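You operate a simulated robot arm through the tools that you are given. There is no shell and no other tool.

The job below is to be done with a simulated robot arm. You get a single attempt, and the scene is never put back.

TASK
Clamp both easel ledges at 3.
Fine: turn each knob to LOOSE, slide the pointer to the number, knob back to TIGHT.
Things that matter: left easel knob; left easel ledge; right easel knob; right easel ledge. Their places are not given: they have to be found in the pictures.

Only the result counts: the job must be done as asked and must still hold three seconds after the hand-in. Knocking over, shifting, dropping, spilling or breaking anything else fails it.

THE ROBOT
A 7-joint arm with a two-finger parallel gripper, fixed in place. Base frame: the origin is at the foot of the arm, x ahead of it, y to its left, z up. Units: m, rad, N and s.
Its first joint turns from -2.601 to 2.601 rad. Payload 3.43 kg.
The TCP is the grasp point between the finger pads, 0.03 m short of the fingertips. In the tool frame z runs along the fingers and y along their closing line. The gripper opens to 0.094 m. The fingers are 0.028 m wide and 0.01 m thick; the gripper's body (0.05 by 0.096 m) begins 0.055 m behind the TCP.
Orientation is that of the tool frame in the base frame, as a unit quaternion [w, x, y, z]. With the fingers straight down and closing along the base's y, the tool's x points along the base's -x, its y along +y and its z along -z.

THE INTERFACE
- The arm moves only by the tool nudge_tool. Its argument "commands" is a list of rows, each a list of 7 numbers: the opening, from 0 (shut) to 1 (fully open), then the shift along the tool's x, y, z in mm, then the turn, a rotation vector about the tool's x, y, z in rad. In form: [[jaw, tx, ty, tz, rx, ry, rz], ...]. A call has 1 to 20 rows; each row is the pose to reach, as a shift and turn from the pose commanded when the call began, along the tool's axes at that moment. Rows are played at 5 a second. More than 0.05 m and 0.15 rad between two rows, or a gripper value outside its range, and nothing of the call is played. Where a pose cannot be reached the arm comes as near as it can. A force on the tool above 40 N (or 10 N above the force at the start of the call, whichever is more), or a blocked arm, ends the call early, and 0.2 s more pass. The fingers move at their own pace (about 0.045 m/s each) and stop on an object; they squeeze with about 37 N. The grip force told is the motor's: it shows also when the fingers shut on nothing. Time passes only in rows, and 0.2 s behind the last, so rows that repeat a pose let the fingers close. It gives the time, the measured TCP pose, the force on the tool (base axes), the opening and the grip force at its end, in the units of the frame above (readings bear some noise), with the torque about the TCP (base axes, N m) and any sound that the robot's microphone picked up, and new pictures: "pictures" is both (left out), scene, wrist or none.
- Cameras (640 x 400 px; columns grow to the right, rows downward): "scene" is fixed at [0.0606, -0.5081, 1.3225]; the picture's right is [-0.66, -0.75, 0.00], its down [-0.38, 0.33, -0.87] and it looks along [0.65, -0.57, -0.50] (base axes); focal length 251 px, centre (320, 200). "wrist" rides on the gripper at [0.076, 0.014, -0.102] in the tool frame; the picture's right is [-0.18, 0.98, 0.00], its down [-0.75, -0.14, -0.64] and it looks along [-0.63, -0.12, 0.77] (tool axes); focal length 243 px, centre (320, 200).
- measure_at(camera, pixels): for up to 12 pixels [column, row] of the newest picture of that camera ("zoom" is the newest enlarged one), the place [x, y, z] in the base frame of the surface seen there, good to about 0.003 m, but the place of the scene camera against the robot may be out by one fixed shift of up to 0.025 m in any direction. No time passes.
- inspect(camera, box): a new picture of the part [left, top, right, bottom] of that camera's present view, enlarged. No time passes.
- close_job(): hands the job in; it is judged then, once.

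Leave the gripper open and the arm clear of the work at the hand-in unless told otherwise.

The tools are called as name(argument=value, ...) on one line, values as JSON. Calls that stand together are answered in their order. nudge_tool: Moves the arm, as the interface text tells. Its arguments: {"type":"object","properties":{"commands":{"type":"array"},"pictures":{"type":"string","enum":["both","scene","wrist","none"]}},"required":["commands"]} The other tools are called the same way: measure_at (camera, pixels) gives the place of the surface under pixels of a picture; inspect (camera, box) takes an enlarged picture of a part of a camera's view; close_job () hands the job in.

At the start:

```text
time: 0.0
tool_pos: [0.8141, -0.5586, 1.1598]
orientation: [0.0, 0.0, 1.0, 0.0]
ft_force: [-0.7, 0.8, 0.0]
ft_torque: [-0.02, 0.01, 0.01]
opening: 0.094
gripper_force: 0.0
```

scene: 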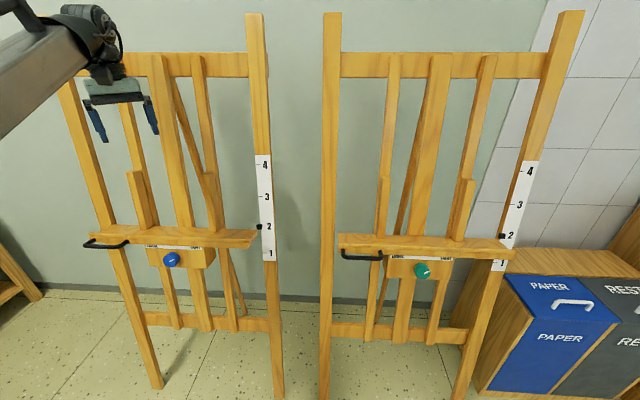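
wrist: 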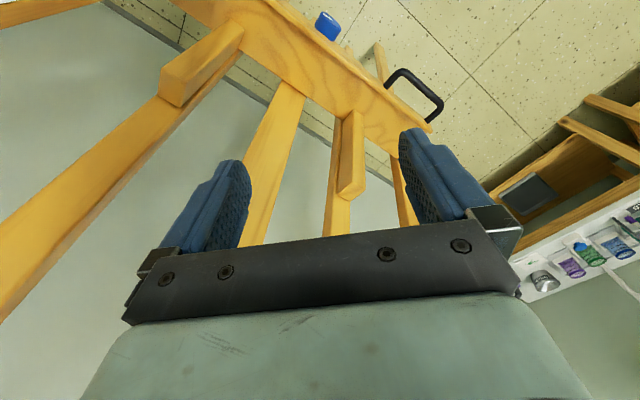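

I see two easels, each with a horizontal ledge, a black handle at its left end, a knob (blue at about (172,260) on the left, green at about (422,271) on the right) and a number scale on the right post. I'll enlarge both work areas.

inspect(camera="scene", box=[70, 140, 290, 290])

inspect(camera="scene", box=[320, 150, 560, 300])

measure_at(camera="scene", pixels=[[172, 259], [422, 270], [105, 245], [362, 257], [260, 227], [502, 236], [264, 195], [519, 204], [150, 240], [250, 238], [345, 240], [500, 245]])

```text
2.67 times, centred on (180, 215) of scene
```

zoom: 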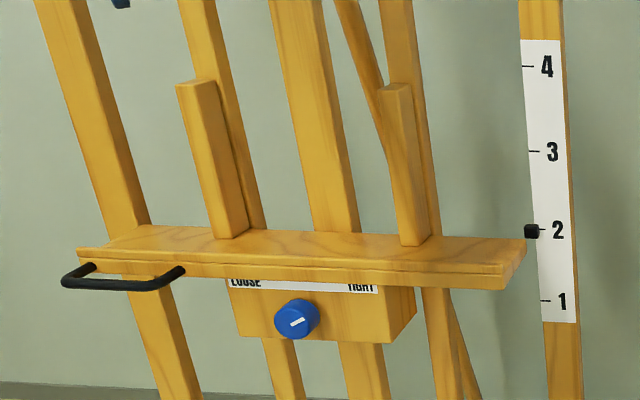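

```text
2.67 times, centred on (440, 225) of scene
```

zoom: 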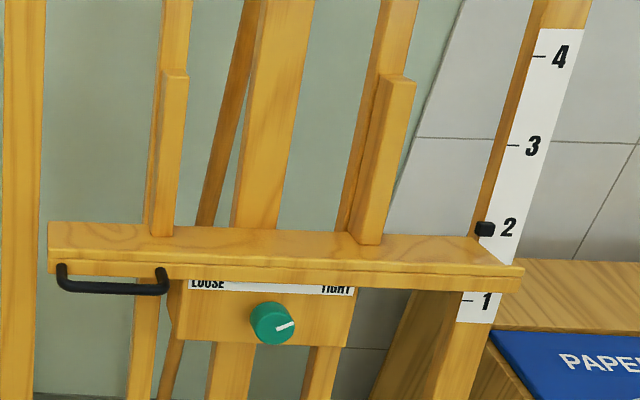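

```text
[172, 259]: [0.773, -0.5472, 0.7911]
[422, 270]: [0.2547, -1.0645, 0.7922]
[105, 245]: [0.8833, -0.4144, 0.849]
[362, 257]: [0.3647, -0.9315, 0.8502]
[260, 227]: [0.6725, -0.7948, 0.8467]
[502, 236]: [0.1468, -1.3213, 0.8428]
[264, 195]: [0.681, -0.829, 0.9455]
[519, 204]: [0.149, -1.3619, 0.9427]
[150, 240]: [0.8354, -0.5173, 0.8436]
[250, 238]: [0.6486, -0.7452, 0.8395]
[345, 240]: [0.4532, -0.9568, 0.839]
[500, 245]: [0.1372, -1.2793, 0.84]
```

The pointers both seem to sit near 2, with the white knob marks pointing towards TIGHT. I'll measure the posts, the scale and the ledge edges to learn the tilt and heading of both easels.

measure_at(camera="scene", pixels=[[250, 30], [255, 100], [276, 300], [72, 110], [120, 280], [155, 65], [180, 200], [125, 110], [215, 200], [90, 238], [255, 240], [180, 237]])

measure_at(camera="scene", pixels=[[332, 40], [330, 150], [326, 300], [565, 40], [540, 120], [480, 320], [435, 80], [420, 200], [342, 243], [508, 255], [395, 70], [380, 200]])

measure_at(camera="scene", pixels=[[60, 350], [300, 380], [120, 90], [100, 135], [150, 120], [280, 200], [83, 245], [128, 242], [100, 248], [342, 257], [380, 260], [362, 259]])

```text
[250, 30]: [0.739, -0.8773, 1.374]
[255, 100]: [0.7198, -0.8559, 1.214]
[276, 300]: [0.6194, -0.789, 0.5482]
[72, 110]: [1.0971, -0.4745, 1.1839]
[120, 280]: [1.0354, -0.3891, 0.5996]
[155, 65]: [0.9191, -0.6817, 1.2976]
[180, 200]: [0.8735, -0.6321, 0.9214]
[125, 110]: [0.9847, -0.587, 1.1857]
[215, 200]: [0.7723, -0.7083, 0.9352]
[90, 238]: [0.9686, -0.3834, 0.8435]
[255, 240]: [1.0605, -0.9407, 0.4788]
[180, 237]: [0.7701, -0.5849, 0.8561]
```

```text
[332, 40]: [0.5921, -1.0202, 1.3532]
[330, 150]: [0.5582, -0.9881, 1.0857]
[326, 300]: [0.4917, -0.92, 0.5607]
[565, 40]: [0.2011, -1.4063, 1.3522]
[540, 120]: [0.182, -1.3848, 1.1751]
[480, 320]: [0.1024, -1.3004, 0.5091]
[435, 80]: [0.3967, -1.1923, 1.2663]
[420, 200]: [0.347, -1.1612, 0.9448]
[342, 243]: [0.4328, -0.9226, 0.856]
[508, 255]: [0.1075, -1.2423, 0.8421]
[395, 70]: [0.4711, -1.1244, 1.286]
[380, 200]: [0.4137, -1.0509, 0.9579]
```

```text
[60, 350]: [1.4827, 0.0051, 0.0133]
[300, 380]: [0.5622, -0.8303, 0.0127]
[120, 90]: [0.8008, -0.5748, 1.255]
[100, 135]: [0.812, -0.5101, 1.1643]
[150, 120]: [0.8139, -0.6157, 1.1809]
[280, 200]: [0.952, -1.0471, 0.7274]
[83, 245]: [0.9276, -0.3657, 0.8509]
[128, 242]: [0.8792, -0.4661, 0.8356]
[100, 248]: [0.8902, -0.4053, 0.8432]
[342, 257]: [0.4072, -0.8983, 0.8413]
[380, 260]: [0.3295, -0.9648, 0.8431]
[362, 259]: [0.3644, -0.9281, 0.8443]
```

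Both easels lie in one plane facing 45° (approach direction is about [0.707, -0.707, 0]), leaning back about 10°. The tool is above the left easel. I'll first back it away from the easel and lower it, still pointing down.

nudge_tool(commands=[[1, 28, 23, 0, 0, 0, 0], [1, 57, 47, 0, 0, 0, 0], [1, 86, 71, 0, 0, 0, 0], [1, 114, 94, 0, 0, 0, 0], [1, 143, 118, 20, 0, 0, 0], [1, 171, 141, 40, 0, 0, 0], [1, 171, 141, 80, 0, 0, 0], [1, 171, 141, 120, 0, 0, 0], [1, 171, 141, 150, 0, 0, 0]], pictures="scene")

```text
time: 2.0
tool_pos: [0.6443, -0.4185, 1.0103]
orientation: [0.0, 0.0, 1.0, 0.0]
ft_force: [0.4, -0.1, 0.3]
ft_torque: [-0.01, 0.02, 0.0]
opening: 0.0939
gripper_force: 0.2
```

scene: 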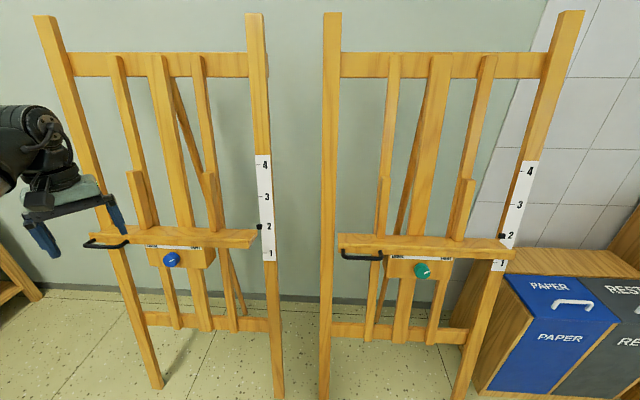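

The tool is clear of the easel. Next I turn the tool to horizontal facing the easels (tool z along [0.707,-0.707,0], tool x down), in 12 small steps.

nudge_tool(commands=[[1, 0, 0, 0, 0.0512, -0.1235, 0.0512], [1, 0, 0, 0, 0.1023, -0.247, 0.1023], [1, 0, 0, 0, 0.1535, -0.3706, 0.1535], [1, 0, 0, 0, 0.2046, -0.4941, 0.2046], [1, 0, 0, 0, 0.2558, -0.6176, 0.2558], [1, 0, 0, 0, 0.307, -0.7412, 0.307], [1, 0, 0, 0, 0.3581, -0.8647, 0.3581], [1, 0, 0, 0, 0.4093, -0.9882, 0.4093], [1, 0, 0, 0, 0.4604, -1.1117, 0.4604], [1, 0, 0, 0, 0.5116, -1.2353, 0.5116], [1, 0, 0, 0, 0.5627, -1.3588, 0.5627], [1, 0, 0, 0, 0.6139, -1.4823, 0.6139], [1, 0, 0, 0, 0.6139, -1.4823, 0.6139]])

```text
time: 4.8
tool_pos: [0.6452, -0.4167, 1.0106]
orientation: [0.653, 0.27, 0.654, -0.27]
ft_force: [0.3, -0.5, -0.3]
ft_torque: [-0.02, -0.02, 0.02]
opening: 0.0937
gripper_force: 0.1
```

scene: 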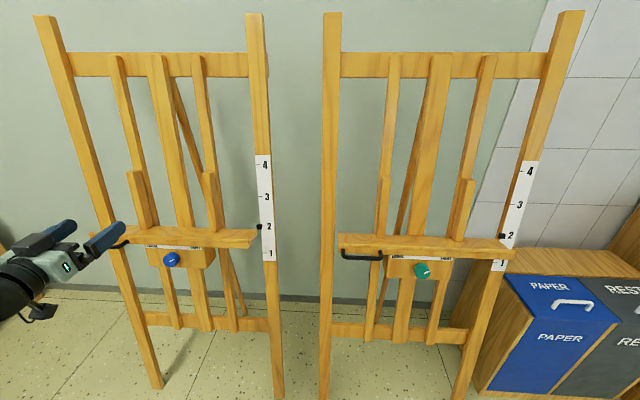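
wrist: 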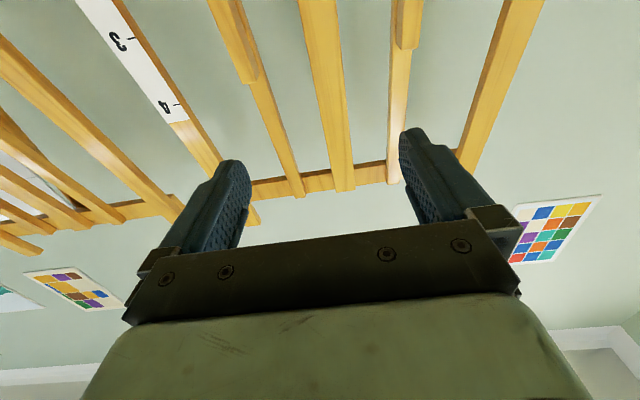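

Orientation is as intended (the wrist view is upside down because tool x points down). Now I lower the tool to about knob height, staying about 0.18 m in front of the knob, to see it with the wrist camera.

nudge_tool(commands=[[1, 42, 0, 0, 0, 0, 0], [1, 84, 0, 0, 0, 0, 0], [1, 126, 0, 0, 0, 0, 0], [1, 168, 0, 0, 0, 0, 0], [1, 210, 0, 0, 0, 0, 0], [1, 230, 0, 0, 0, 0, 0], [1, 230, 0, 0, 0, 0, 0]])

```text
time: 6.4
tool_pos: [0.6435, -0.4174, 0.7802]
orientation: [0.653, 0.271, 0.653, -0.27]
ft_force: [0.7, -1.1, -0.3]
ft_torque: [-0.01, -0.01, 0.01]
opening: 0.094
gripper_force: 0.1
```

scene: 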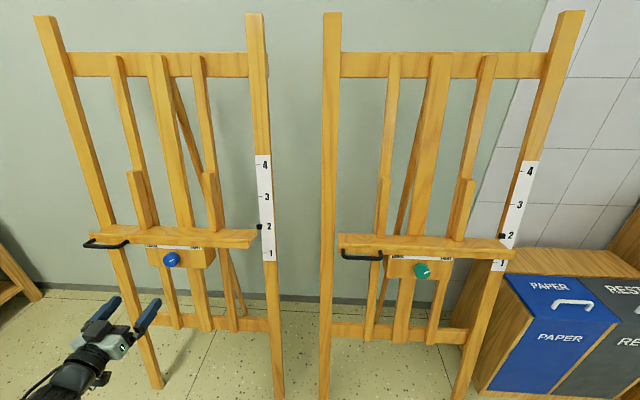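
wrist: 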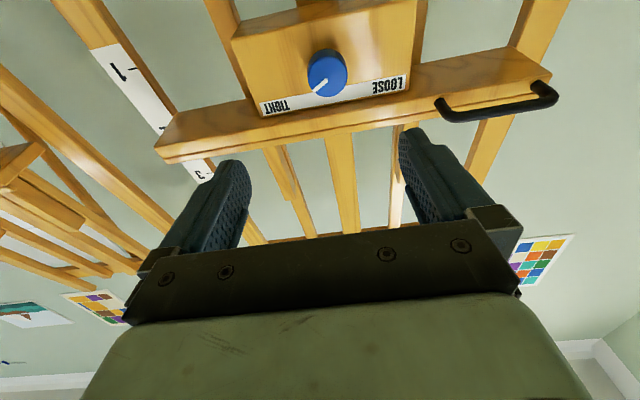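

The wrist camera now shows the blue knob at about (327,73), the label plate and the handle at about (500,102). I'll enlarge and measure with the wrist camera.

inspect(camera="wrist", box=[230, 10, 430, 135])

measure_at(camera="wrist", pixels=[[327, 73], [322, 84], [316, 90], [275, 105], [388, 85], [290, 75], [360, 65], [445, 108], [500, 108], [545, 92], [340, 117], [340, 25]])

measure_at(camera="wrist", pixels=[[200, 172], [162, 130], [118, 70], [200, 150], [170, 158], [240, 132], [430, 110], [540, 65], [520, 100], [470, 108], [312, 70], [345, 70]])

```text
3.20 times, centred on (330, 72) of wrist
```

zoom: 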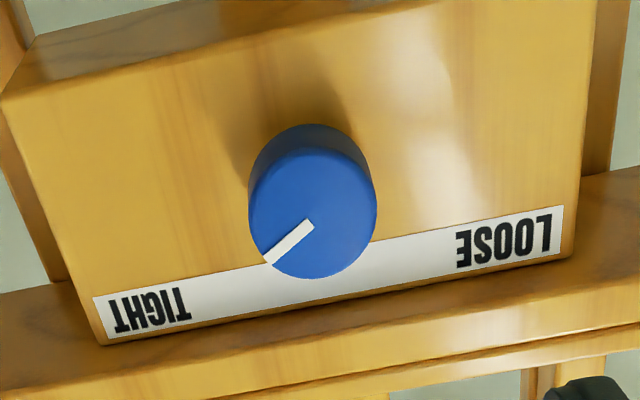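

```text
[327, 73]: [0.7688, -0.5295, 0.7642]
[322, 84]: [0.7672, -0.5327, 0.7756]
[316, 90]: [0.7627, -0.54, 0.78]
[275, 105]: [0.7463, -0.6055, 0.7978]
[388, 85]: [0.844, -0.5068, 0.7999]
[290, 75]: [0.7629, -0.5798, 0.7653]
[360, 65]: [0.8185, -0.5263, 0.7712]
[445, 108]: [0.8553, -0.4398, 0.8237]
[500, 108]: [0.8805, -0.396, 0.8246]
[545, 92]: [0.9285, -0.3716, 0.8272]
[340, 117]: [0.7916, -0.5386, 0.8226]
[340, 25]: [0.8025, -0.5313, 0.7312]
```

```text
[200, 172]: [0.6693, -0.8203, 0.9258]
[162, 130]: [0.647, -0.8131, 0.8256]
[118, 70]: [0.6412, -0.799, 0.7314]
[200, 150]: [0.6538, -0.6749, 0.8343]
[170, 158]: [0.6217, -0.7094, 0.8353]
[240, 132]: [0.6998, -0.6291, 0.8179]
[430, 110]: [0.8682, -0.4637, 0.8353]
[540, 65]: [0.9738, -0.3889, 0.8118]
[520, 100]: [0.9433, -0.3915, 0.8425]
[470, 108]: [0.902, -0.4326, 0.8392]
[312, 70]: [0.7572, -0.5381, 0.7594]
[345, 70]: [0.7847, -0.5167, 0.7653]
```

Wrist readings: knob face centre about (0.769,-0.530,0.767), about 42 mm wide, standing 32 mm off a block face that leans back about 10°. The mark points up-right (TIGHT), so LOOSE lies about 90° anticlockwise. I'll pitch the tool down by 10° to line up with the knob axis and move to about 80 mm in front of the knob for a finer look.

nudge_tool(commands=[[1, 0, 2, 25, 0, 0.06, 0], [1, 0, 4, 50, 0, 0.12, 0], [1, -1, 8, 75, 0, 0.1745, 0], [1, -1, 8, 89, 0, 0.1745, 0], [1, -1, 8, 89, 0, 0.1745, 0]], pictures="both")

```text
time: 7.6
tool_pos: [0.7124, -0.4748, 0.782]
orientation: [0.594, 0.293, 0.708, -0.246]
ft_force: [-0.2, -0.8, 0.1]
ft_torque: [0.01, -0.01, 0.03]
opening: 0.094
gripper_force: 0.0
```

scene: 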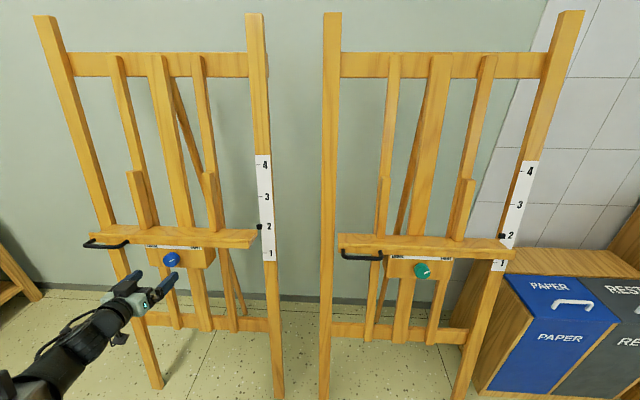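
wrist: 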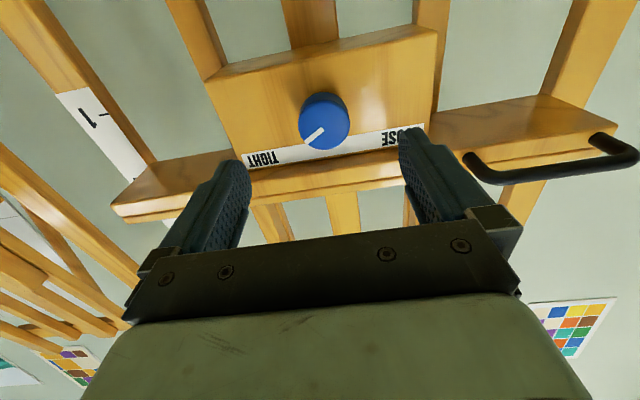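

The knob is now at about (324,121). I'll enlarge it and measure its rim and the block face.

inspect(camera="wrist", box=[260, 80, 388, 160])

measure_at(camera="wrist", pixels=[[302, 128], [347, 124], [324, 105], [324, 145], [324, 127], [240, 90], [420, 60], [280, 120], [400, 110], [260, 140], [380, 90], [300, 85]])

```text
5.00 times, centred on (324, 120) of wrist
```

zoom: 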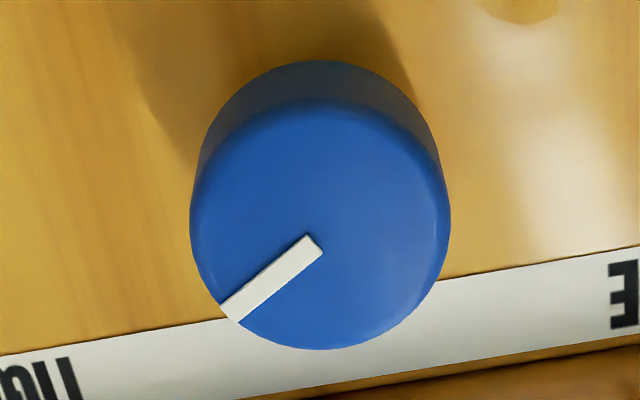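

```text
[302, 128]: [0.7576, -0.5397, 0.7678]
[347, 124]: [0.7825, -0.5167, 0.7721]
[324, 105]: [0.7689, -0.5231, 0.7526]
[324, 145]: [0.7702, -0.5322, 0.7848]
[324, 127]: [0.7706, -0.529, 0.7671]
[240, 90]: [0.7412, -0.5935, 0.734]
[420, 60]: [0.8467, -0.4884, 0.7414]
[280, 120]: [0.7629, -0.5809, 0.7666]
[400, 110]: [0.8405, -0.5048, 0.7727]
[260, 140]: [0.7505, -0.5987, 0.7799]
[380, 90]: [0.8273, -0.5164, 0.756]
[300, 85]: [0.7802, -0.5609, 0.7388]
```

Knob axis worked out: it is centred 3 mm to tool +y of my present line, with the face about 80 mm ahead and the block face 112 mm ahead. The mark is about 55-60° right of up, so the turn to LOOSE is maybe 120° anticlockwise (negative tool z). I'll test in free space, 50 mm short of the knob, that the wrist can turn from +0.52 to -1.65 rad.

nudge_tool(commands=[[0.7, 0, 3, 0, 0, 0, -0.14], [0.7, 0, 3, 0, 0, 0, -0.28], [0.7, 0, 3, 0, 0, 0, -0.42], [0.7, 0, 3, 0, 0, 0, -0.56], [0.7, 0, 3, 0, 0, 0, -0.7], [0.7, 0, 3, 0, 0, 0, -0.84], [0.7, 0, 3, 0, 0, 0, -0.98], [0.7, 0, 3, 0, 0, 0, -1.12], [0.7, 0, 3, 0, 0, 0, -1.26], [0.7, 0, 3, 0, 0, 0, -1.4], [0.7, 0, 3, 0, 0, 0, -1.54], [0.7, 0, 3, 0, 0, 0, -1.65], [0.7, 0, 3, 0, 0, 0, -1.65]], pictures="both")

```text
time: 10.4
tool_pos: [0.7149, -0.4732, 0.7814]
orientation: [0.222, -0.321, 0.695, -0.604]
ft_force: [-0.6, -0.6, -0.3]
ft_torque: [-0.04, 0.04, 0.03]
opening: 0.0661
gripper_force: 0.0
```

scene: 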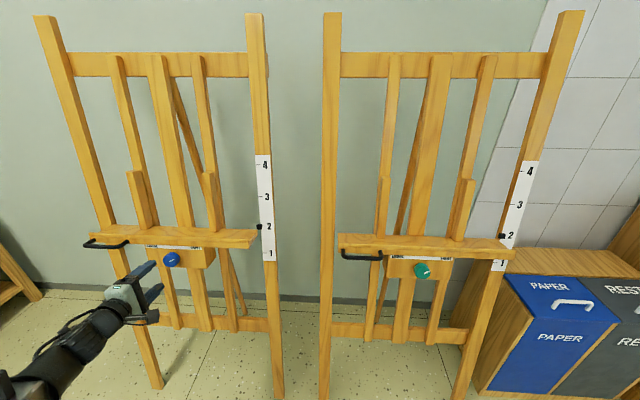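
wrist: 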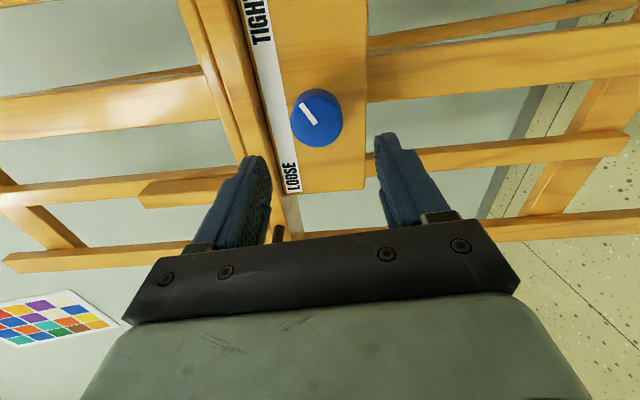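

The wrist reached -1.65 rad fine. This view from the other side lets me cross-check the knob centre; I'll enlarge and measure it.

inspect(camera="wrist", box=[252, 78, 380, 158])

measure_at(camera="wrist", pixels=[[314, 100], [314, 120], [314, 140], [296, 120], [335, 120], [310, 110], [320, 130], [300, 130], [328, 110], [306, 122]])

```text
5.00 times, centred on (316, 118) of wrist
```

zoom: 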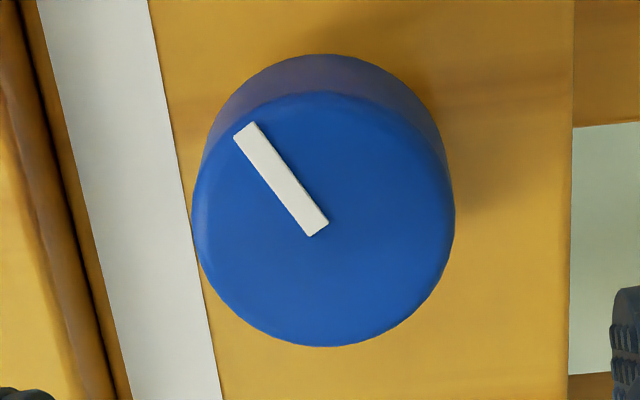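

```text
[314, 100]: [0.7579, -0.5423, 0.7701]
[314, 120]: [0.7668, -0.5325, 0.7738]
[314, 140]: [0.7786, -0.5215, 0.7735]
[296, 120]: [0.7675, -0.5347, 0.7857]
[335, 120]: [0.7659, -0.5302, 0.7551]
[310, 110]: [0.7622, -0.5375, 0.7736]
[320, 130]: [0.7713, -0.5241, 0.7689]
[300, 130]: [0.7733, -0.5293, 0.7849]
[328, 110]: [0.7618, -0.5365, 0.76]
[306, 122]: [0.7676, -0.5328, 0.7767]
```

Both views agree: knob axis at roughly 1.5 mm right and 1.6 mm up from my present line, mark at about 58° right of up. I'll turn the wrist to +0.5 rad (so that a 120° turn ends with a vertical closing line) and correct those offsets.

nudge_tool(commands=[[0.7, 1.5, -1.5, 0, 0, 0, 0.14], [0.7, 1.5, -1.5, 0, 0, 0, 0.28], [0.7, 1.5, -1.5, 0, 0, 0, 0.42], [0.7, 1.5, -1.5, 0, 0, 0, 0.56], [0.7, 1.5, -1.5, 0, 0, 0, 0.7], [0.7, 1.5, -1.5, 0, 0, 0, 0.84], [0.7, 1.5, -1.5, 0, 0, 0, 0.98], [0.7, 1.5, -1.5, 0, 0, 0, 1.12], [0.7, 1.5, -1.5, 0, 0, 0, 1.26], [0.7, 1.5, -1.5, 0, 0, 0, 1.4], [0.7, 1.5, -1.5, 0, 0, 0, 1.54], [0.7, 1.5, -1.5, 0, 0, 0, 1.68], [0.7, 1.5, -1.5, 0, 0, 0, 1.82], [0.7, 1.5, -1.5, 0, 0, 0, 1.96], [0.7, 1.5, -1.5, 0, 0, 0, 2.1], [0.7, 1.5, -1.5, 0, 0, 0, 2.15], [0.7, 1.5, -1.5, 0, 0, 0, 2.15]], pictures="wrist")

```text
time: 14.0
tool_pos: [0.7134, -0.4735, 0.7823]
orientation: [0.636, 0.461, 0.612, -0.091]
ft_force: [0.5, 0.2, -1.6]
ft_torque: [0.01, 0.0, 0.01]
opening: 0.0656
gripper_force: 0.1
```

wrist: 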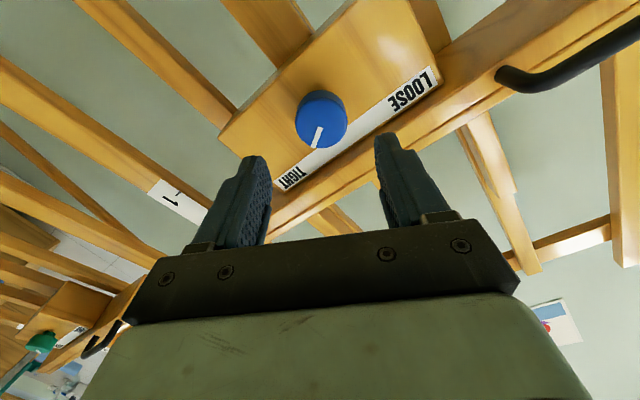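

Aligned within about 1 mm. Now I advance 77 mm along the knob axis with the fingers open to 66 mm, so the fingertips straddle the knob and stop about 5 mm short of the block.

nudge_tool(commands=[[0.7, 0, 0, 20, 0, 0, 0], [0.7, 0, 0, 40, 0, 0, 0], [0.7, 0, 0, 55, 0, 0, 0], [0.7, 0, 0, 66, 0, 0, 0], [0.7, 0, 0, 75, 0, 0, 0], [0.7, 0, 0, 75, 0, 0, 0]], pictures="both")

```text
time: 15.4
tool_pos: [0.766, -0.5274, 0.7701]
orientation: [0.636, 0.459, 0.613, -0.092]
ft_force: [0.2, -0.1, 0.6]
ft_torque: [0.04, 0.0, 0.02]
opening: 0.0661
gripper_force: 0.1
```

scene: 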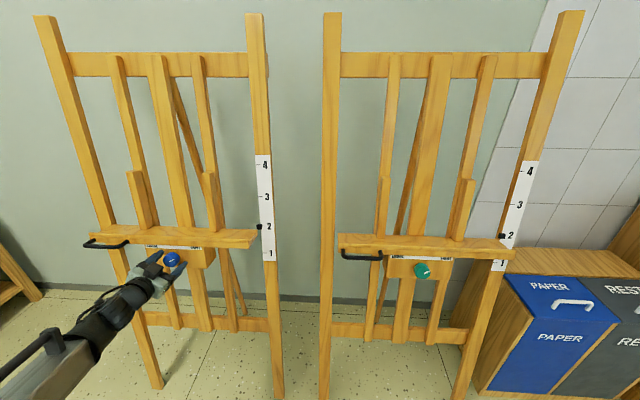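
wrist: 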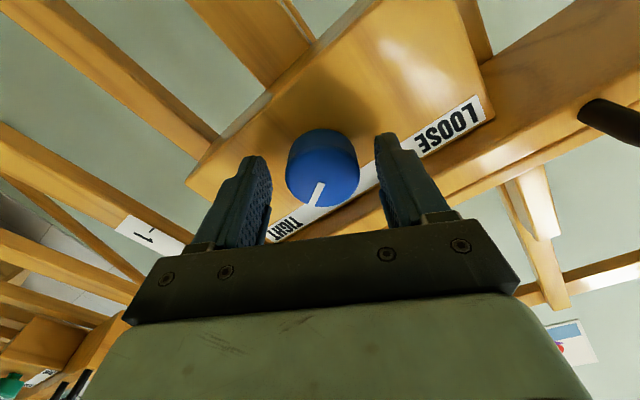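

The fingers straddle the knob evenly (gap about 15 px each side). Now I close on it, holding the pose.

nudge_tool(commands=[[0, 0, 0, 0, 0, 0, 0], [0, 0, 0, 0, 0, 0, 0], [0, 0, 0, 0, 0, 0, 0], [0, 0, 0, 0, 0, 0, 0]], pictures="wrist")

```text
time: 16.4
tool_pos: [0.7665, -0.5251, 0.7716]
orientation: [0.636, 0.459, 0.613, -0.09]
ft_force: [14.2, 5.8, 9.6]
ft_torque: [-0.25, -0.28, 0.36]
opening: 0.0416
gripper_force: 44.7
```

wrist: 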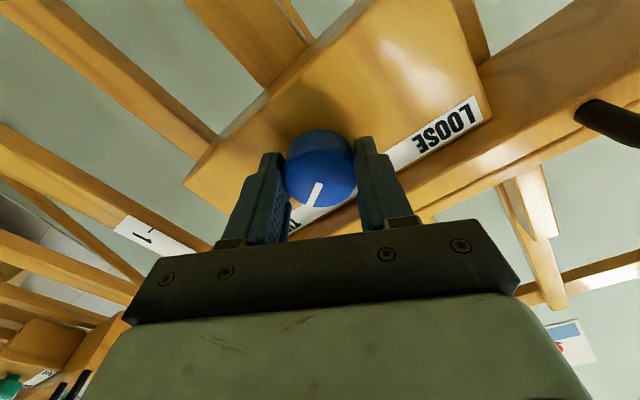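

The fingers hold the knob (41.6 mm). The force shows the knob sits about 2.3 mm to tool +y of my line, so I shift by that to relieve the side load.

nudge_tool(commands=[[0, 0, 1.2, 0, 0, 0, 0], [0, 0, 2.3, 0, 0, 0, 0], [0, 0, 2.3, 0, 0, 0, 0]], pictures="none")

```text
time: 17.2
tool_pos: [0.7674, -0.5264, 0.7703]
orientation: [0.636, 0.46, 0.613, -0.092]
ft_force: [-3.6, 1.6, -5.5]
ft_torque: [0.25, 0.28, 0.08]
opening: 0.0413
gripper_force: 45.1
```

Side load is now small. I start turning anticlockwise (negative tool z), first about 0.5 rad, and watch force and torque.

nudge_tool(commands=[[0, 0, 0, 0, 0, 0, -0.1], [0, 0, 0, 0, 0, 0, -0.2], [0, 0, 0, 0, 0, 0, -0.3], [0, 0, 0, 0, 0, 0, -0.4], [0, 0, 0, 0, 0, 0, -0.5], [0, 0, 0, 0, 0, 0, -0.5]], pictures="both")

```text
time: 18.6
tool_pos: [0.7669, -0.5273, 0.7712]
orientation: [0.594, 0.293, 0.707, -0.247]
ft_force: [-22.3, -5.7, -7.6]
ft_torque: [0.1, 0.28, -0.6]
opening: 0.0417
gripper_force: 44.9
```

scene: 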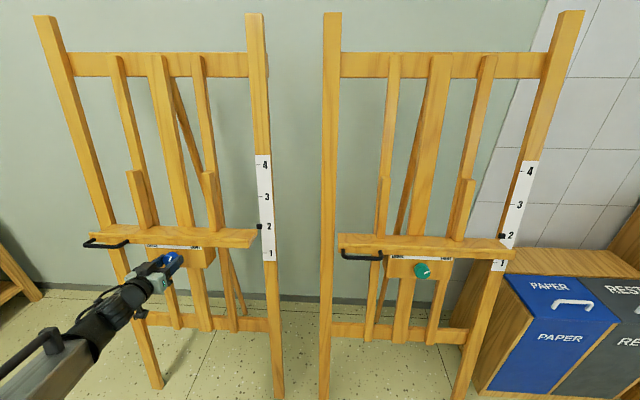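
wrist: 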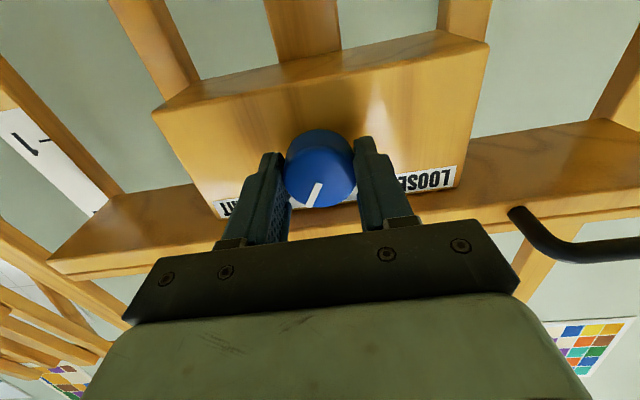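

The knob turns with the gripper (mark now 30° right of up). A side load of about 20 N built up, so I shift the turning centre by -2.4 mm in tool y and slightly up, then go on turning another 0.5 rad.

nudge_tool(commands=[[0, -0.5, -1.2, -0.5, 0, 0, 0], [0, -1, -2.4, -0.5, 0, 0, 0], [0, -1, -2.4, -0.5, 0, 0, -0.1], [0, -1, -2.4, -0.5, 0, 0, -0.2], [0, -1, -2.4, -0.5, 0, 0, -0.3], [0, -1, -2.4, -0.5, 0, 0, -0.4], [0, -1, -2.4, -0.5, 0, 0, -0.5], [0, -1, -2.4, -0.5, 0, 0, -0.5]], pictures="wrist")

```text
time: 20.4
tool_pos: [0.766, -0.5265, 0.7719]
orientation: [0.515, 0.108, 0.758, -0.385]
ft_force: [0.5, -0.4, -5.6]
ft_torque: [0.13, 0.12, 0.1]
opening: 0.0414
gripper_force: 44.5
```

wrist: 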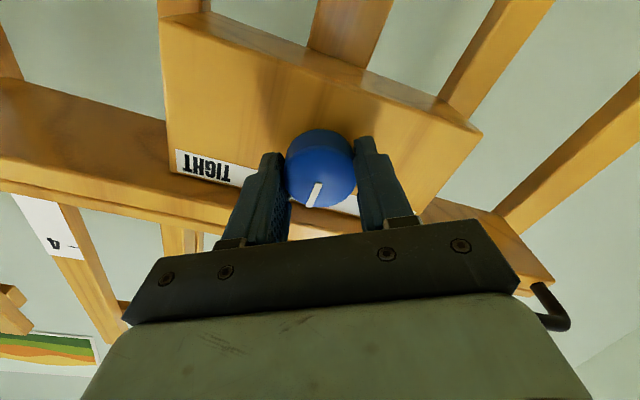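

Forces are low and the mark is now about straight up. I turn on another 0.6 rad.

nudge_tool(commands=[[0, 0, 0, 0, 0, 0, -0.1], [0, 0, 0, 0, 0, 0, -0.2], [0, 0, 0, 0, 0, 0, -0.3], [0, 0, 0, 0, 0, 0, -0.4], [0, 0, 0, 0, 0, 0, -0.5], [0, 0, 0, 0, 0, 0, -0.6], [0, 0, 0, 0, 0, 0, -0.6]], pictures="wrist")

```text
time: 22.0
tool_pos: [0.7676, -0.5254, 0.7726]
orientation: [0.377, -0.121, 0.757, -0.52]
ft_force: [11.5, 1.6, -1.5]
ft_torque: [0.01, -0.05, 0.26]
opening: 0.0414
gripper_force: 45.6
```

wrist: 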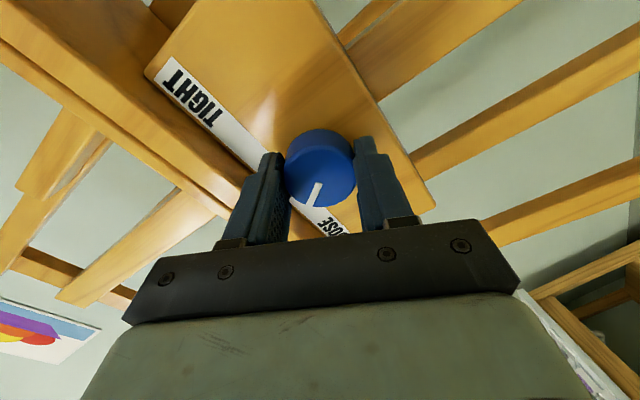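

The mark is now about 33° left of up. I continue slowly towards LOOSE, expecting a stop near 60° left.

nudge_tool(commands=[[0, 0, 0, 0, 0, 0, -0.08], [0, 0, 0, 0, 0, 0, -0.16], [0, 0, 0, 0, 0, 0, -0.24], [0, 0, 0, 0, 0, 0, -0.32], [0, 0, 0, 0, 0, 0, -0.4], [0, 0, 0, 0, 0, 0, -0.4]], pictures="wrist")

```text
time: 23.4
tool_pos: [0.7673, -0.5259, 0.7713]
orientation: [0.267, -0.269, 0.717, -0.585]
ft_force: [15.3, 3.0, 0.2]
ft_torque: [-0.03, -0.14, 0.26]
opening: 0.0412
gripper_force: 45.3
```

wrist: 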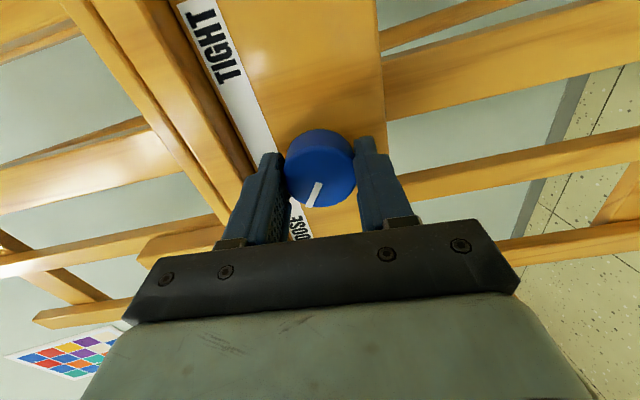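

2.0 rad turned (mark about 57° left), no stop felt yet. I go on in small steps up to 0.3 rad more, watching for a stop.

nudge_tool(commands=[[0, 0, 0, 0, 0, 0, -0.05], [0, 0, 0, 0, 0, 0, -0.1], [0, 0, 0, 0, 0, 0, -0.15], [0, 0, 0, 0, 0, 0, -0.15]], pictures="both")

```text
time: 24.4
tool_pos: [0.7648, -0.5268, 0.771]
orientation: [0.222, -0.32, 0.696, -0.604]
ft_force: [9.6, 0.2, -3.5]
ft_torque: [0.6, -0.38, 0.28]
opening: 0.0412
gripper_force: 45.1
```

scene: 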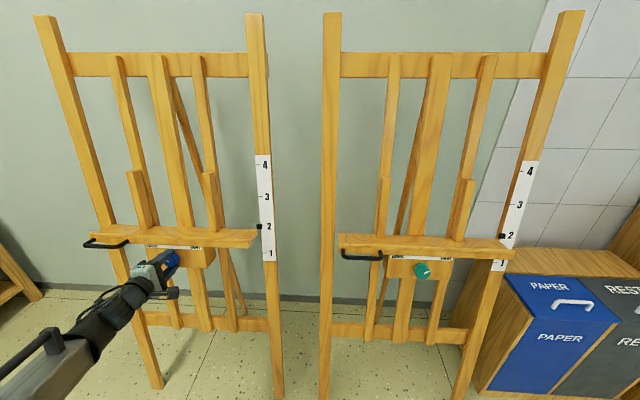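
wrist: 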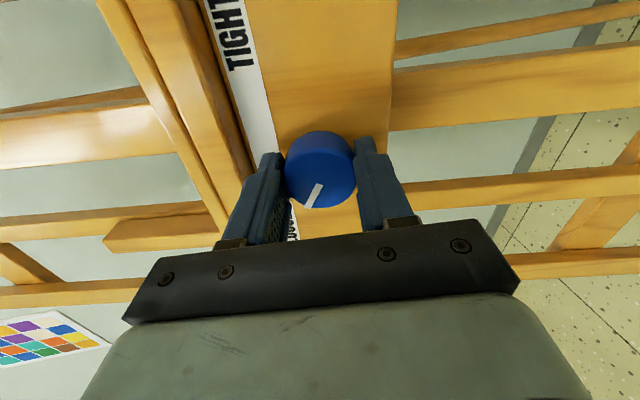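

Torque about the knob axis rose to 0.6 N m and the knob began to slip in the fingers: that is the LOOSE stop. Before lifting I'll measure the pointer and tick marks on the left scale.

inspect(camera="scene", box=[236, 150, 300, 270])

measure_at(camera="scene", pixels=[[259, 227], [261, 227], [258, 226], [264, 252], [263, 240], [262, 215], [261, 196], [262, 200], [259, 170], [268, 165], [269, 197], [271, 253]])

```text
3.33 times, centred on (268, 210) of scene
```

zoom: 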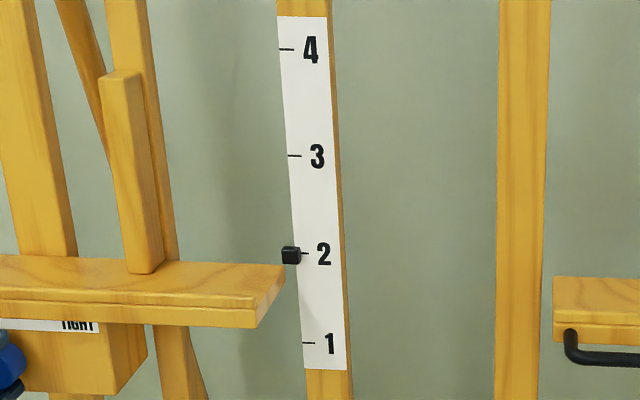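

```text
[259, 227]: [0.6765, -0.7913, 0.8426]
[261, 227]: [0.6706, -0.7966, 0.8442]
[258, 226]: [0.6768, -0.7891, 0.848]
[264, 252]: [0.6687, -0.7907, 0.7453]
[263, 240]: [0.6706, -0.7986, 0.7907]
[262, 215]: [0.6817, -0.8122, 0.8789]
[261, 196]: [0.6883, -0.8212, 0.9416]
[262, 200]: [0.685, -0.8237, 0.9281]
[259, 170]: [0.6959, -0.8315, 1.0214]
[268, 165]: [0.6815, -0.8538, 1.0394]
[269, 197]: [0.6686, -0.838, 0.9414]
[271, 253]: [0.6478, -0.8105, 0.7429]
```

Ticks are 0.1 m apart along the post and the pointer is at about 2. Now a trial lift of 12 mm along the post (mostly tool -y) while holding the knob, watching the force.

nudge_tool(commands=[[0, 0.2, -2, 0, 0, 0, 0], [0, 0.3, -4, 0, 0, 0, 0], [0, 0.5, -6, 0, 0, 0, 0], [0, 0.6, -8, 0, 0, 0, 0], [0, 0.8, -10, 0, 0, 0, 0], [0, 0.95, -12, 0, 0, 0, 0], [0, 0.95, -12, 0, 0, 0, 0]], pictures="both")

```text
time: 26.0
tool_pos: [0.7667, -0.5285, 0.7832]
orientation: [0.221, -0.321, 0.696, -0.604]
ft_force: [-6.2, -3.1, -9.9]
ft_torque: [0.46, 0.07, 0.07]
opening: 0.0412
gripper_force: 44.8
```

scene: 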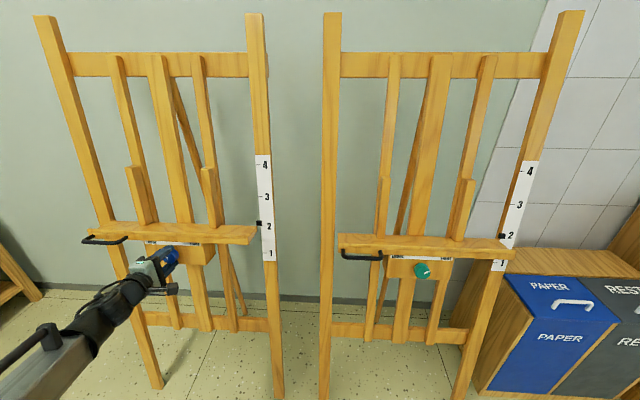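
wrist: 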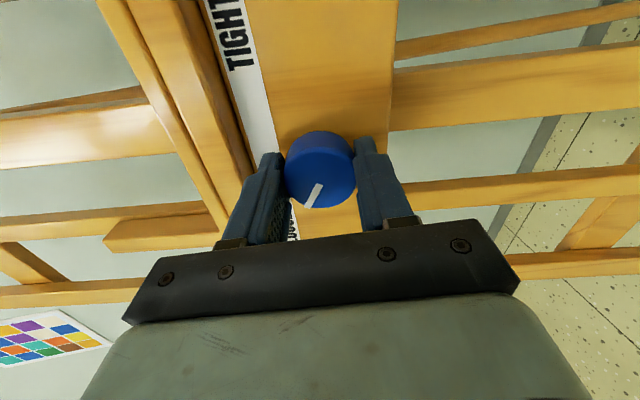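

The ledge slid up with only about 10 N load. I continue lifting by 76 mm along the post.

nudge_tool(commands=[[0, 0.6, -8, 0, 0, 0, 0], [0, 1.3, -16, 0, 0, 0, 0], [0, 1.9, -24, 0, 0, 0, 0], [0, 2.5, -32, 0, 0, 0, 0], [0, 3.2, -40, 0, 0, 0, 0], [0, 3.8, -48, 0, 0, 0, 0], [0, 4.4, -56, 0, 0, 0, 0], [0, 5.1, -64, 0, 0, 0, 0], [0, 5.7, -72, 0, 0, 0, 0], [0, 6.0, -76, 0, 0, 0, 0], [0, 6.0, -76, 0, 0, 0, 0]], pictures="both")

```text
time: 28.4
tool_pos: [0.7757, -0.5371, 0.8582]
orientation: [0.222, -0.32, 0.697, -0.602]
ft_force: [-7.7, -7.0, -10.2]
ft_torque: [0.21, 0.26, -0.09]
opening: 0.0414
gripper_force: 45.1
```

scene: 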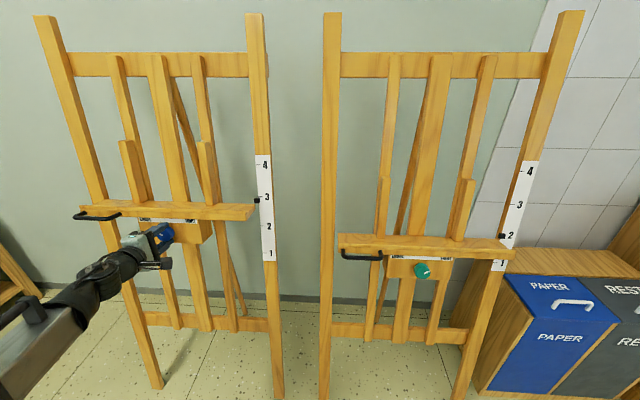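
wrist: 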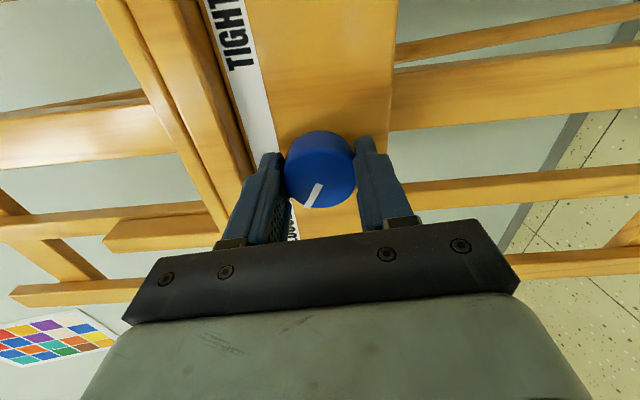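

The pointer is now close to 3. I'll enlarge the scale strongly to read the remaining distance.

inspect(camera="scene", box=[248, 188, 280, 208])

inspect(camera="scene", box=[236, 150, 300, 270])

```text
16.00 times, centred on (264, 198) of scene
```

zoom: 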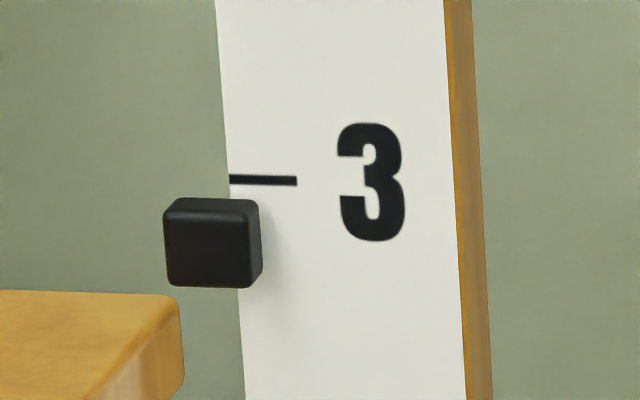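

```text
3.33 times, centred on (268, 210) of scene
```

zoom: 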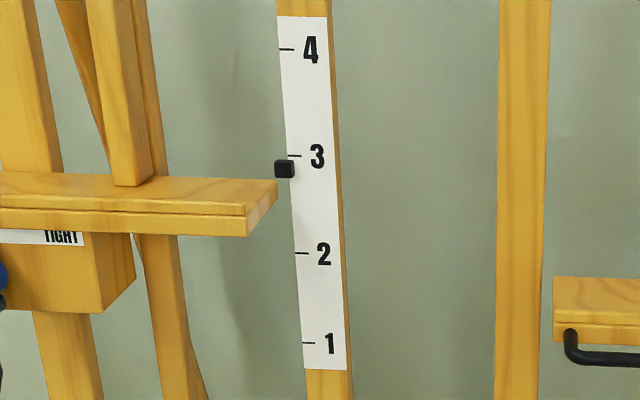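

I'll take the strong enlargement again and measure the pointer's face, top edge and the tick in it.

inspect(camera="scene", box=[248, 188, 280, 208])

measure_at(camera="zoom", pixels=[[190, 245], [210, 245], [230, 245], [210, 225], [210, 270], [210, 203], [255, 240], [250, 180], [270, 180], [290, 180], [300, 220], [270, 280]])

```text
16.00 times, centred on (264, 198) of scene
```

zoom: 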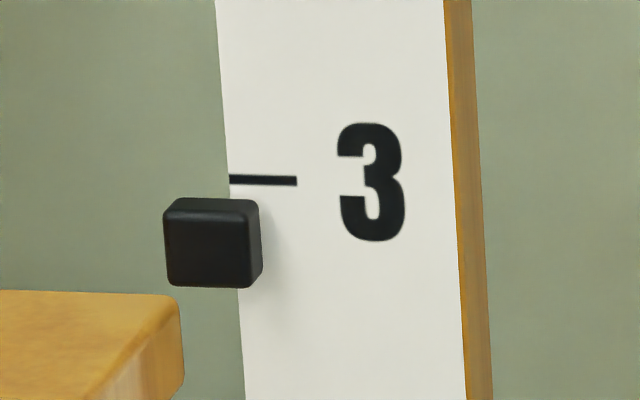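

```text
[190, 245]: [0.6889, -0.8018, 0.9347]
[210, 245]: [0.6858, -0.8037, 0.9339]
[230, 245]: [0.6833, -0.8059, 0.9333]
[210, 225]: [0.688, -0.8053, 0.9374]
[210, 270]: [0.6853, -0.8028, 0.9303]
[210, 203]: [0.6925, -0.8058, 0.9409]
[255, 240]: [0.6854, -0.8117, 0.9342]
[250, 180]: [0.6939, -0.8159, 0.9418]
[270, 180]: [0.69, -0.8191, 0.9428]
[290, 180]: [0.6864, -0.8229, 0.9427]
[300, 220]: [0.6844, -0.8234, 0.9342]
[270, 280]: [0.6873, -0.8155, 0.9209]
```

The pointer centre reads about 11.5 mm below tick 3 along the post. I lift by 11.5 mm more.

nudge_tool(commands=[[0, 0.2, -3, 0, 0, 0, 0], [0, 0.5, -6, 0, 0, 0, 0], [0, 0.7, -9, 0, 0, 0, 0], [0, 0.9, -11.5, 0, 0, 0, 0], [0, 0.9, -11.5, 0, 0, 0, 0], [0, 0.9, -11.5, 0, 0, 0, 0]], pictures="scene")

inspect(camera="scene", box=[248, 185, 280, 205])

measure_at(camera="zoom", pixels=[[180, 240], [200, 240], [220, 240], [190, 220], [190, 250], [210, 230], [265, 228], [275, 228], [285, 228], [290, 228], [280, 260], [280, 200]])

```text
time: 29.8
tool_pos: [0.778, -0.5386, 0.8716]
orientation: [0.222, -0.32, 0.696, -0.603]
ft_force: [-11.5, -7.3, -8.2]
ft_torque: [0.15, 0.25, -0.32]
opening: 0.0411
gripper_force: 44.6
```

scene: 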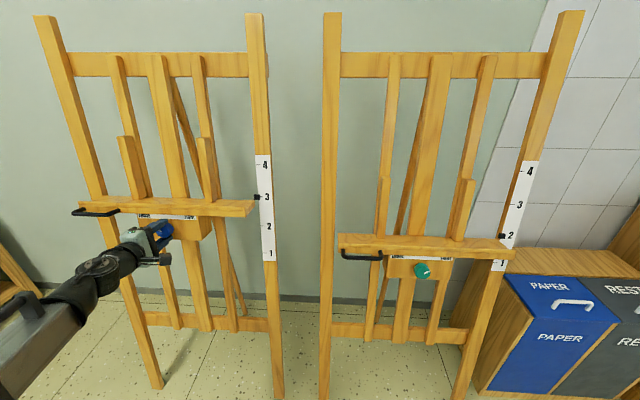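

```text
16.00 times, centred on (264, 195) of scene
```

zoom: 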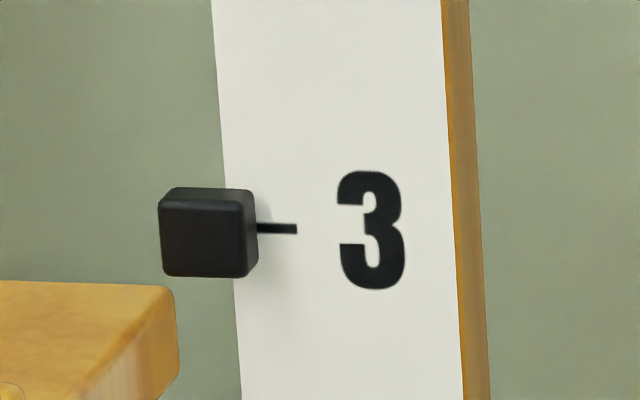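

```text
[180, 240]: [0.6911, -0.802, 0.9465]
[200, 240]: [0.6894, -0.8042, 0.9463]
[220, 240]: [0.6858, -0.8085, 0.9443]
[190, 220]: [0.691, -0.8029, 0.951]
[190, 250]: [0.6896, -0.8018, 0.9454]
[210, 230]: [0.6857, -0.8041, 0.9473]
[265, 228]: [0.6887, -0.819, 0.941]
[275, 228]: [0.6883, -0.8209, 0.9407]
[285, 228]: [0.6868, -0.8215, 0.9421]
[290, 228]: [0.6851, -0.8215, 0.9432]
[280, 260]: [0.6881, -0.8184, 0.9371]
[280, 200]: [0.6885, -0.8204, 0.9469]
```

The pointer now reads about 1 to 2 mm above tick 3 (after allowing for its 12 mm stand-off and the camera looking down). I'll ease down 1.2 mm and relieve the sideways load by 1.5 mm along tool x, then look again.

nudge_tool(commands=[[0, 0.7, 0.6, 0, 0, 0, 0], [0, 1.4, 1.2, 0, 0, 0, 0], [0, 1.4, 1.2, 0, 0, 0, 0]], pictures="scene")

inspect(camera="scene", box=[248, 185, 280, 205])

measure_at(camera="zoom", pixels=[[175, 242], [190, 242], [205, 242], [220, 242], [235, 242], [205, 232], [265, 228], [272, 228], [280, 228], [286, 228], [292, 228], [262, 228]])

```text
time: 30.6
tool_pos: [0.7773, -0.5375, 0.869]
orientation: [0.224, -0.322, 0.694, -0.603]
ft_force: [3.9, -2.3, 1.1]
ft_torque: [-0.27, -0.17, -0.28]
opening: 0.0411
gripper_force: 45.5
```

scene: 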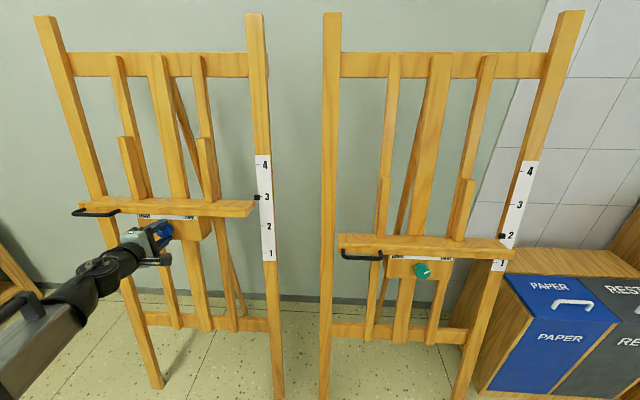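

```text
16.00 times, centred on (264, 195) of scene
```

zoom: 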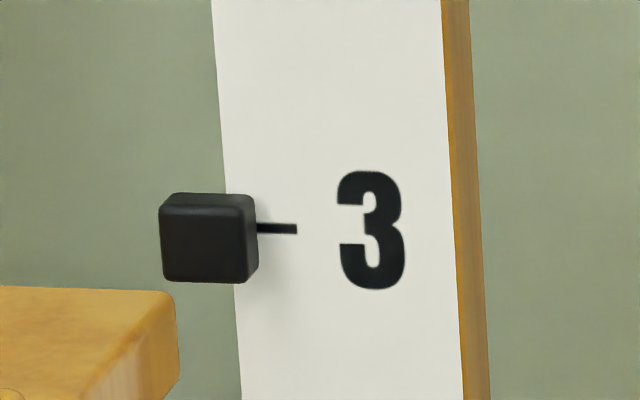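

```text
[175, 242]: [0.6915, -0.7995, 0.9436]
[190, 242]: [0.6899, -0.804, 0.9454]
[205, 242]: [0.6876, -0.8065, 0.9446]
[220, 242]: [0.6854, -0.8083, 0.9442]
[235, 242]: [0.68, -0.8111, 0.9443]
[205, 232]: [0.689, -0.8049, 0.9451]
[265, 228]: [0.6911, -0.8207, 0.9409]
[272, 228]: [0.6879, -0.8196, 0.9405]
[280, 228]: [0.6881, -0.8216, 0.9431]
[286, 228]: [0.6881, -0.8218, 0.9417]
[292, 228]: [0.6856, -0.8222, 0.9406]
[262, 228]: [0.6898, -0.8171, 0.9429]
```

Now the pointer is on tick 3 within about 0.3 mm, and there is almost no load on the tool, so the ledge holds by itself. I turn the knob back clockwise (+tool z), first 0.5 rad.

nudge_tool(commands=[[0, 0, 0, 0, 0, 0, 0.1], [0, 0, 0, 0, 0, 0, 0.2], [0, 0, 0, 0, 0, 0, 0.3], [0, 0, 0, 0, 0, 0, 0.4], [0, 0, 0, 0, 0, 0, 0.5], [0, 0, 0, 0, 0, 0, 0.5]], pictures="both")

inspect(camera="scene", box=[248, 185, 280, 205])

```text
time: 32.0
tool_pos: [0.778, -0.5389, 0.8686]
orientation: [0.365, -0.14, 0.753, -0.529]
ft_force: [15.7, 5.6, -5.3]
ft_torque: [0.06, -0.02, 0.78]
opening: 0.0412
gripper_force: 45.4
```

scene: 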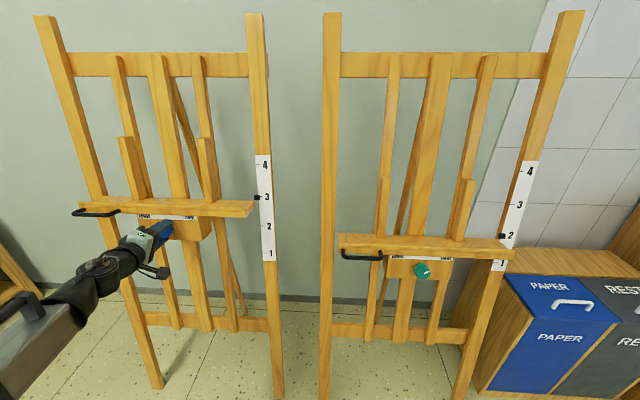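
wrist: 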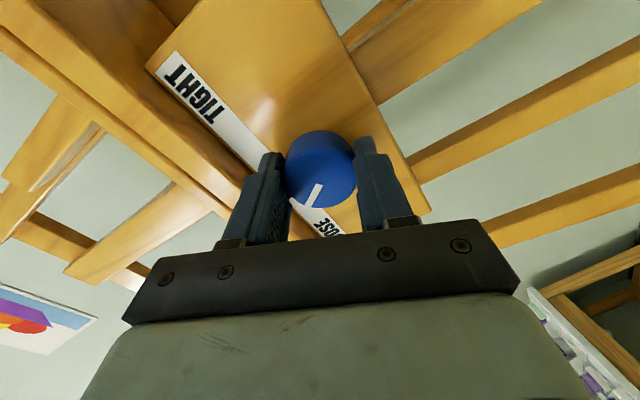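

```text
16.00 times, centred on (264, 195) of scene
```

zoom: 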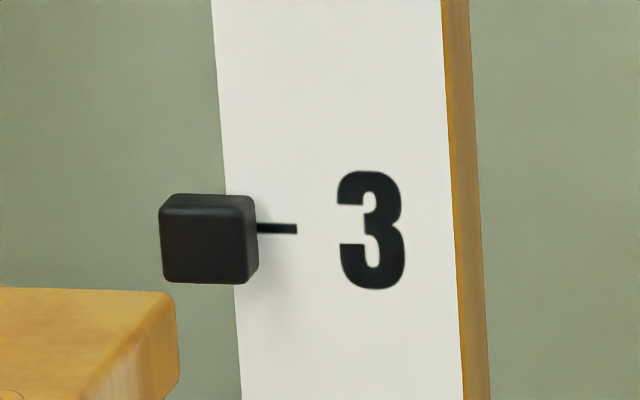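

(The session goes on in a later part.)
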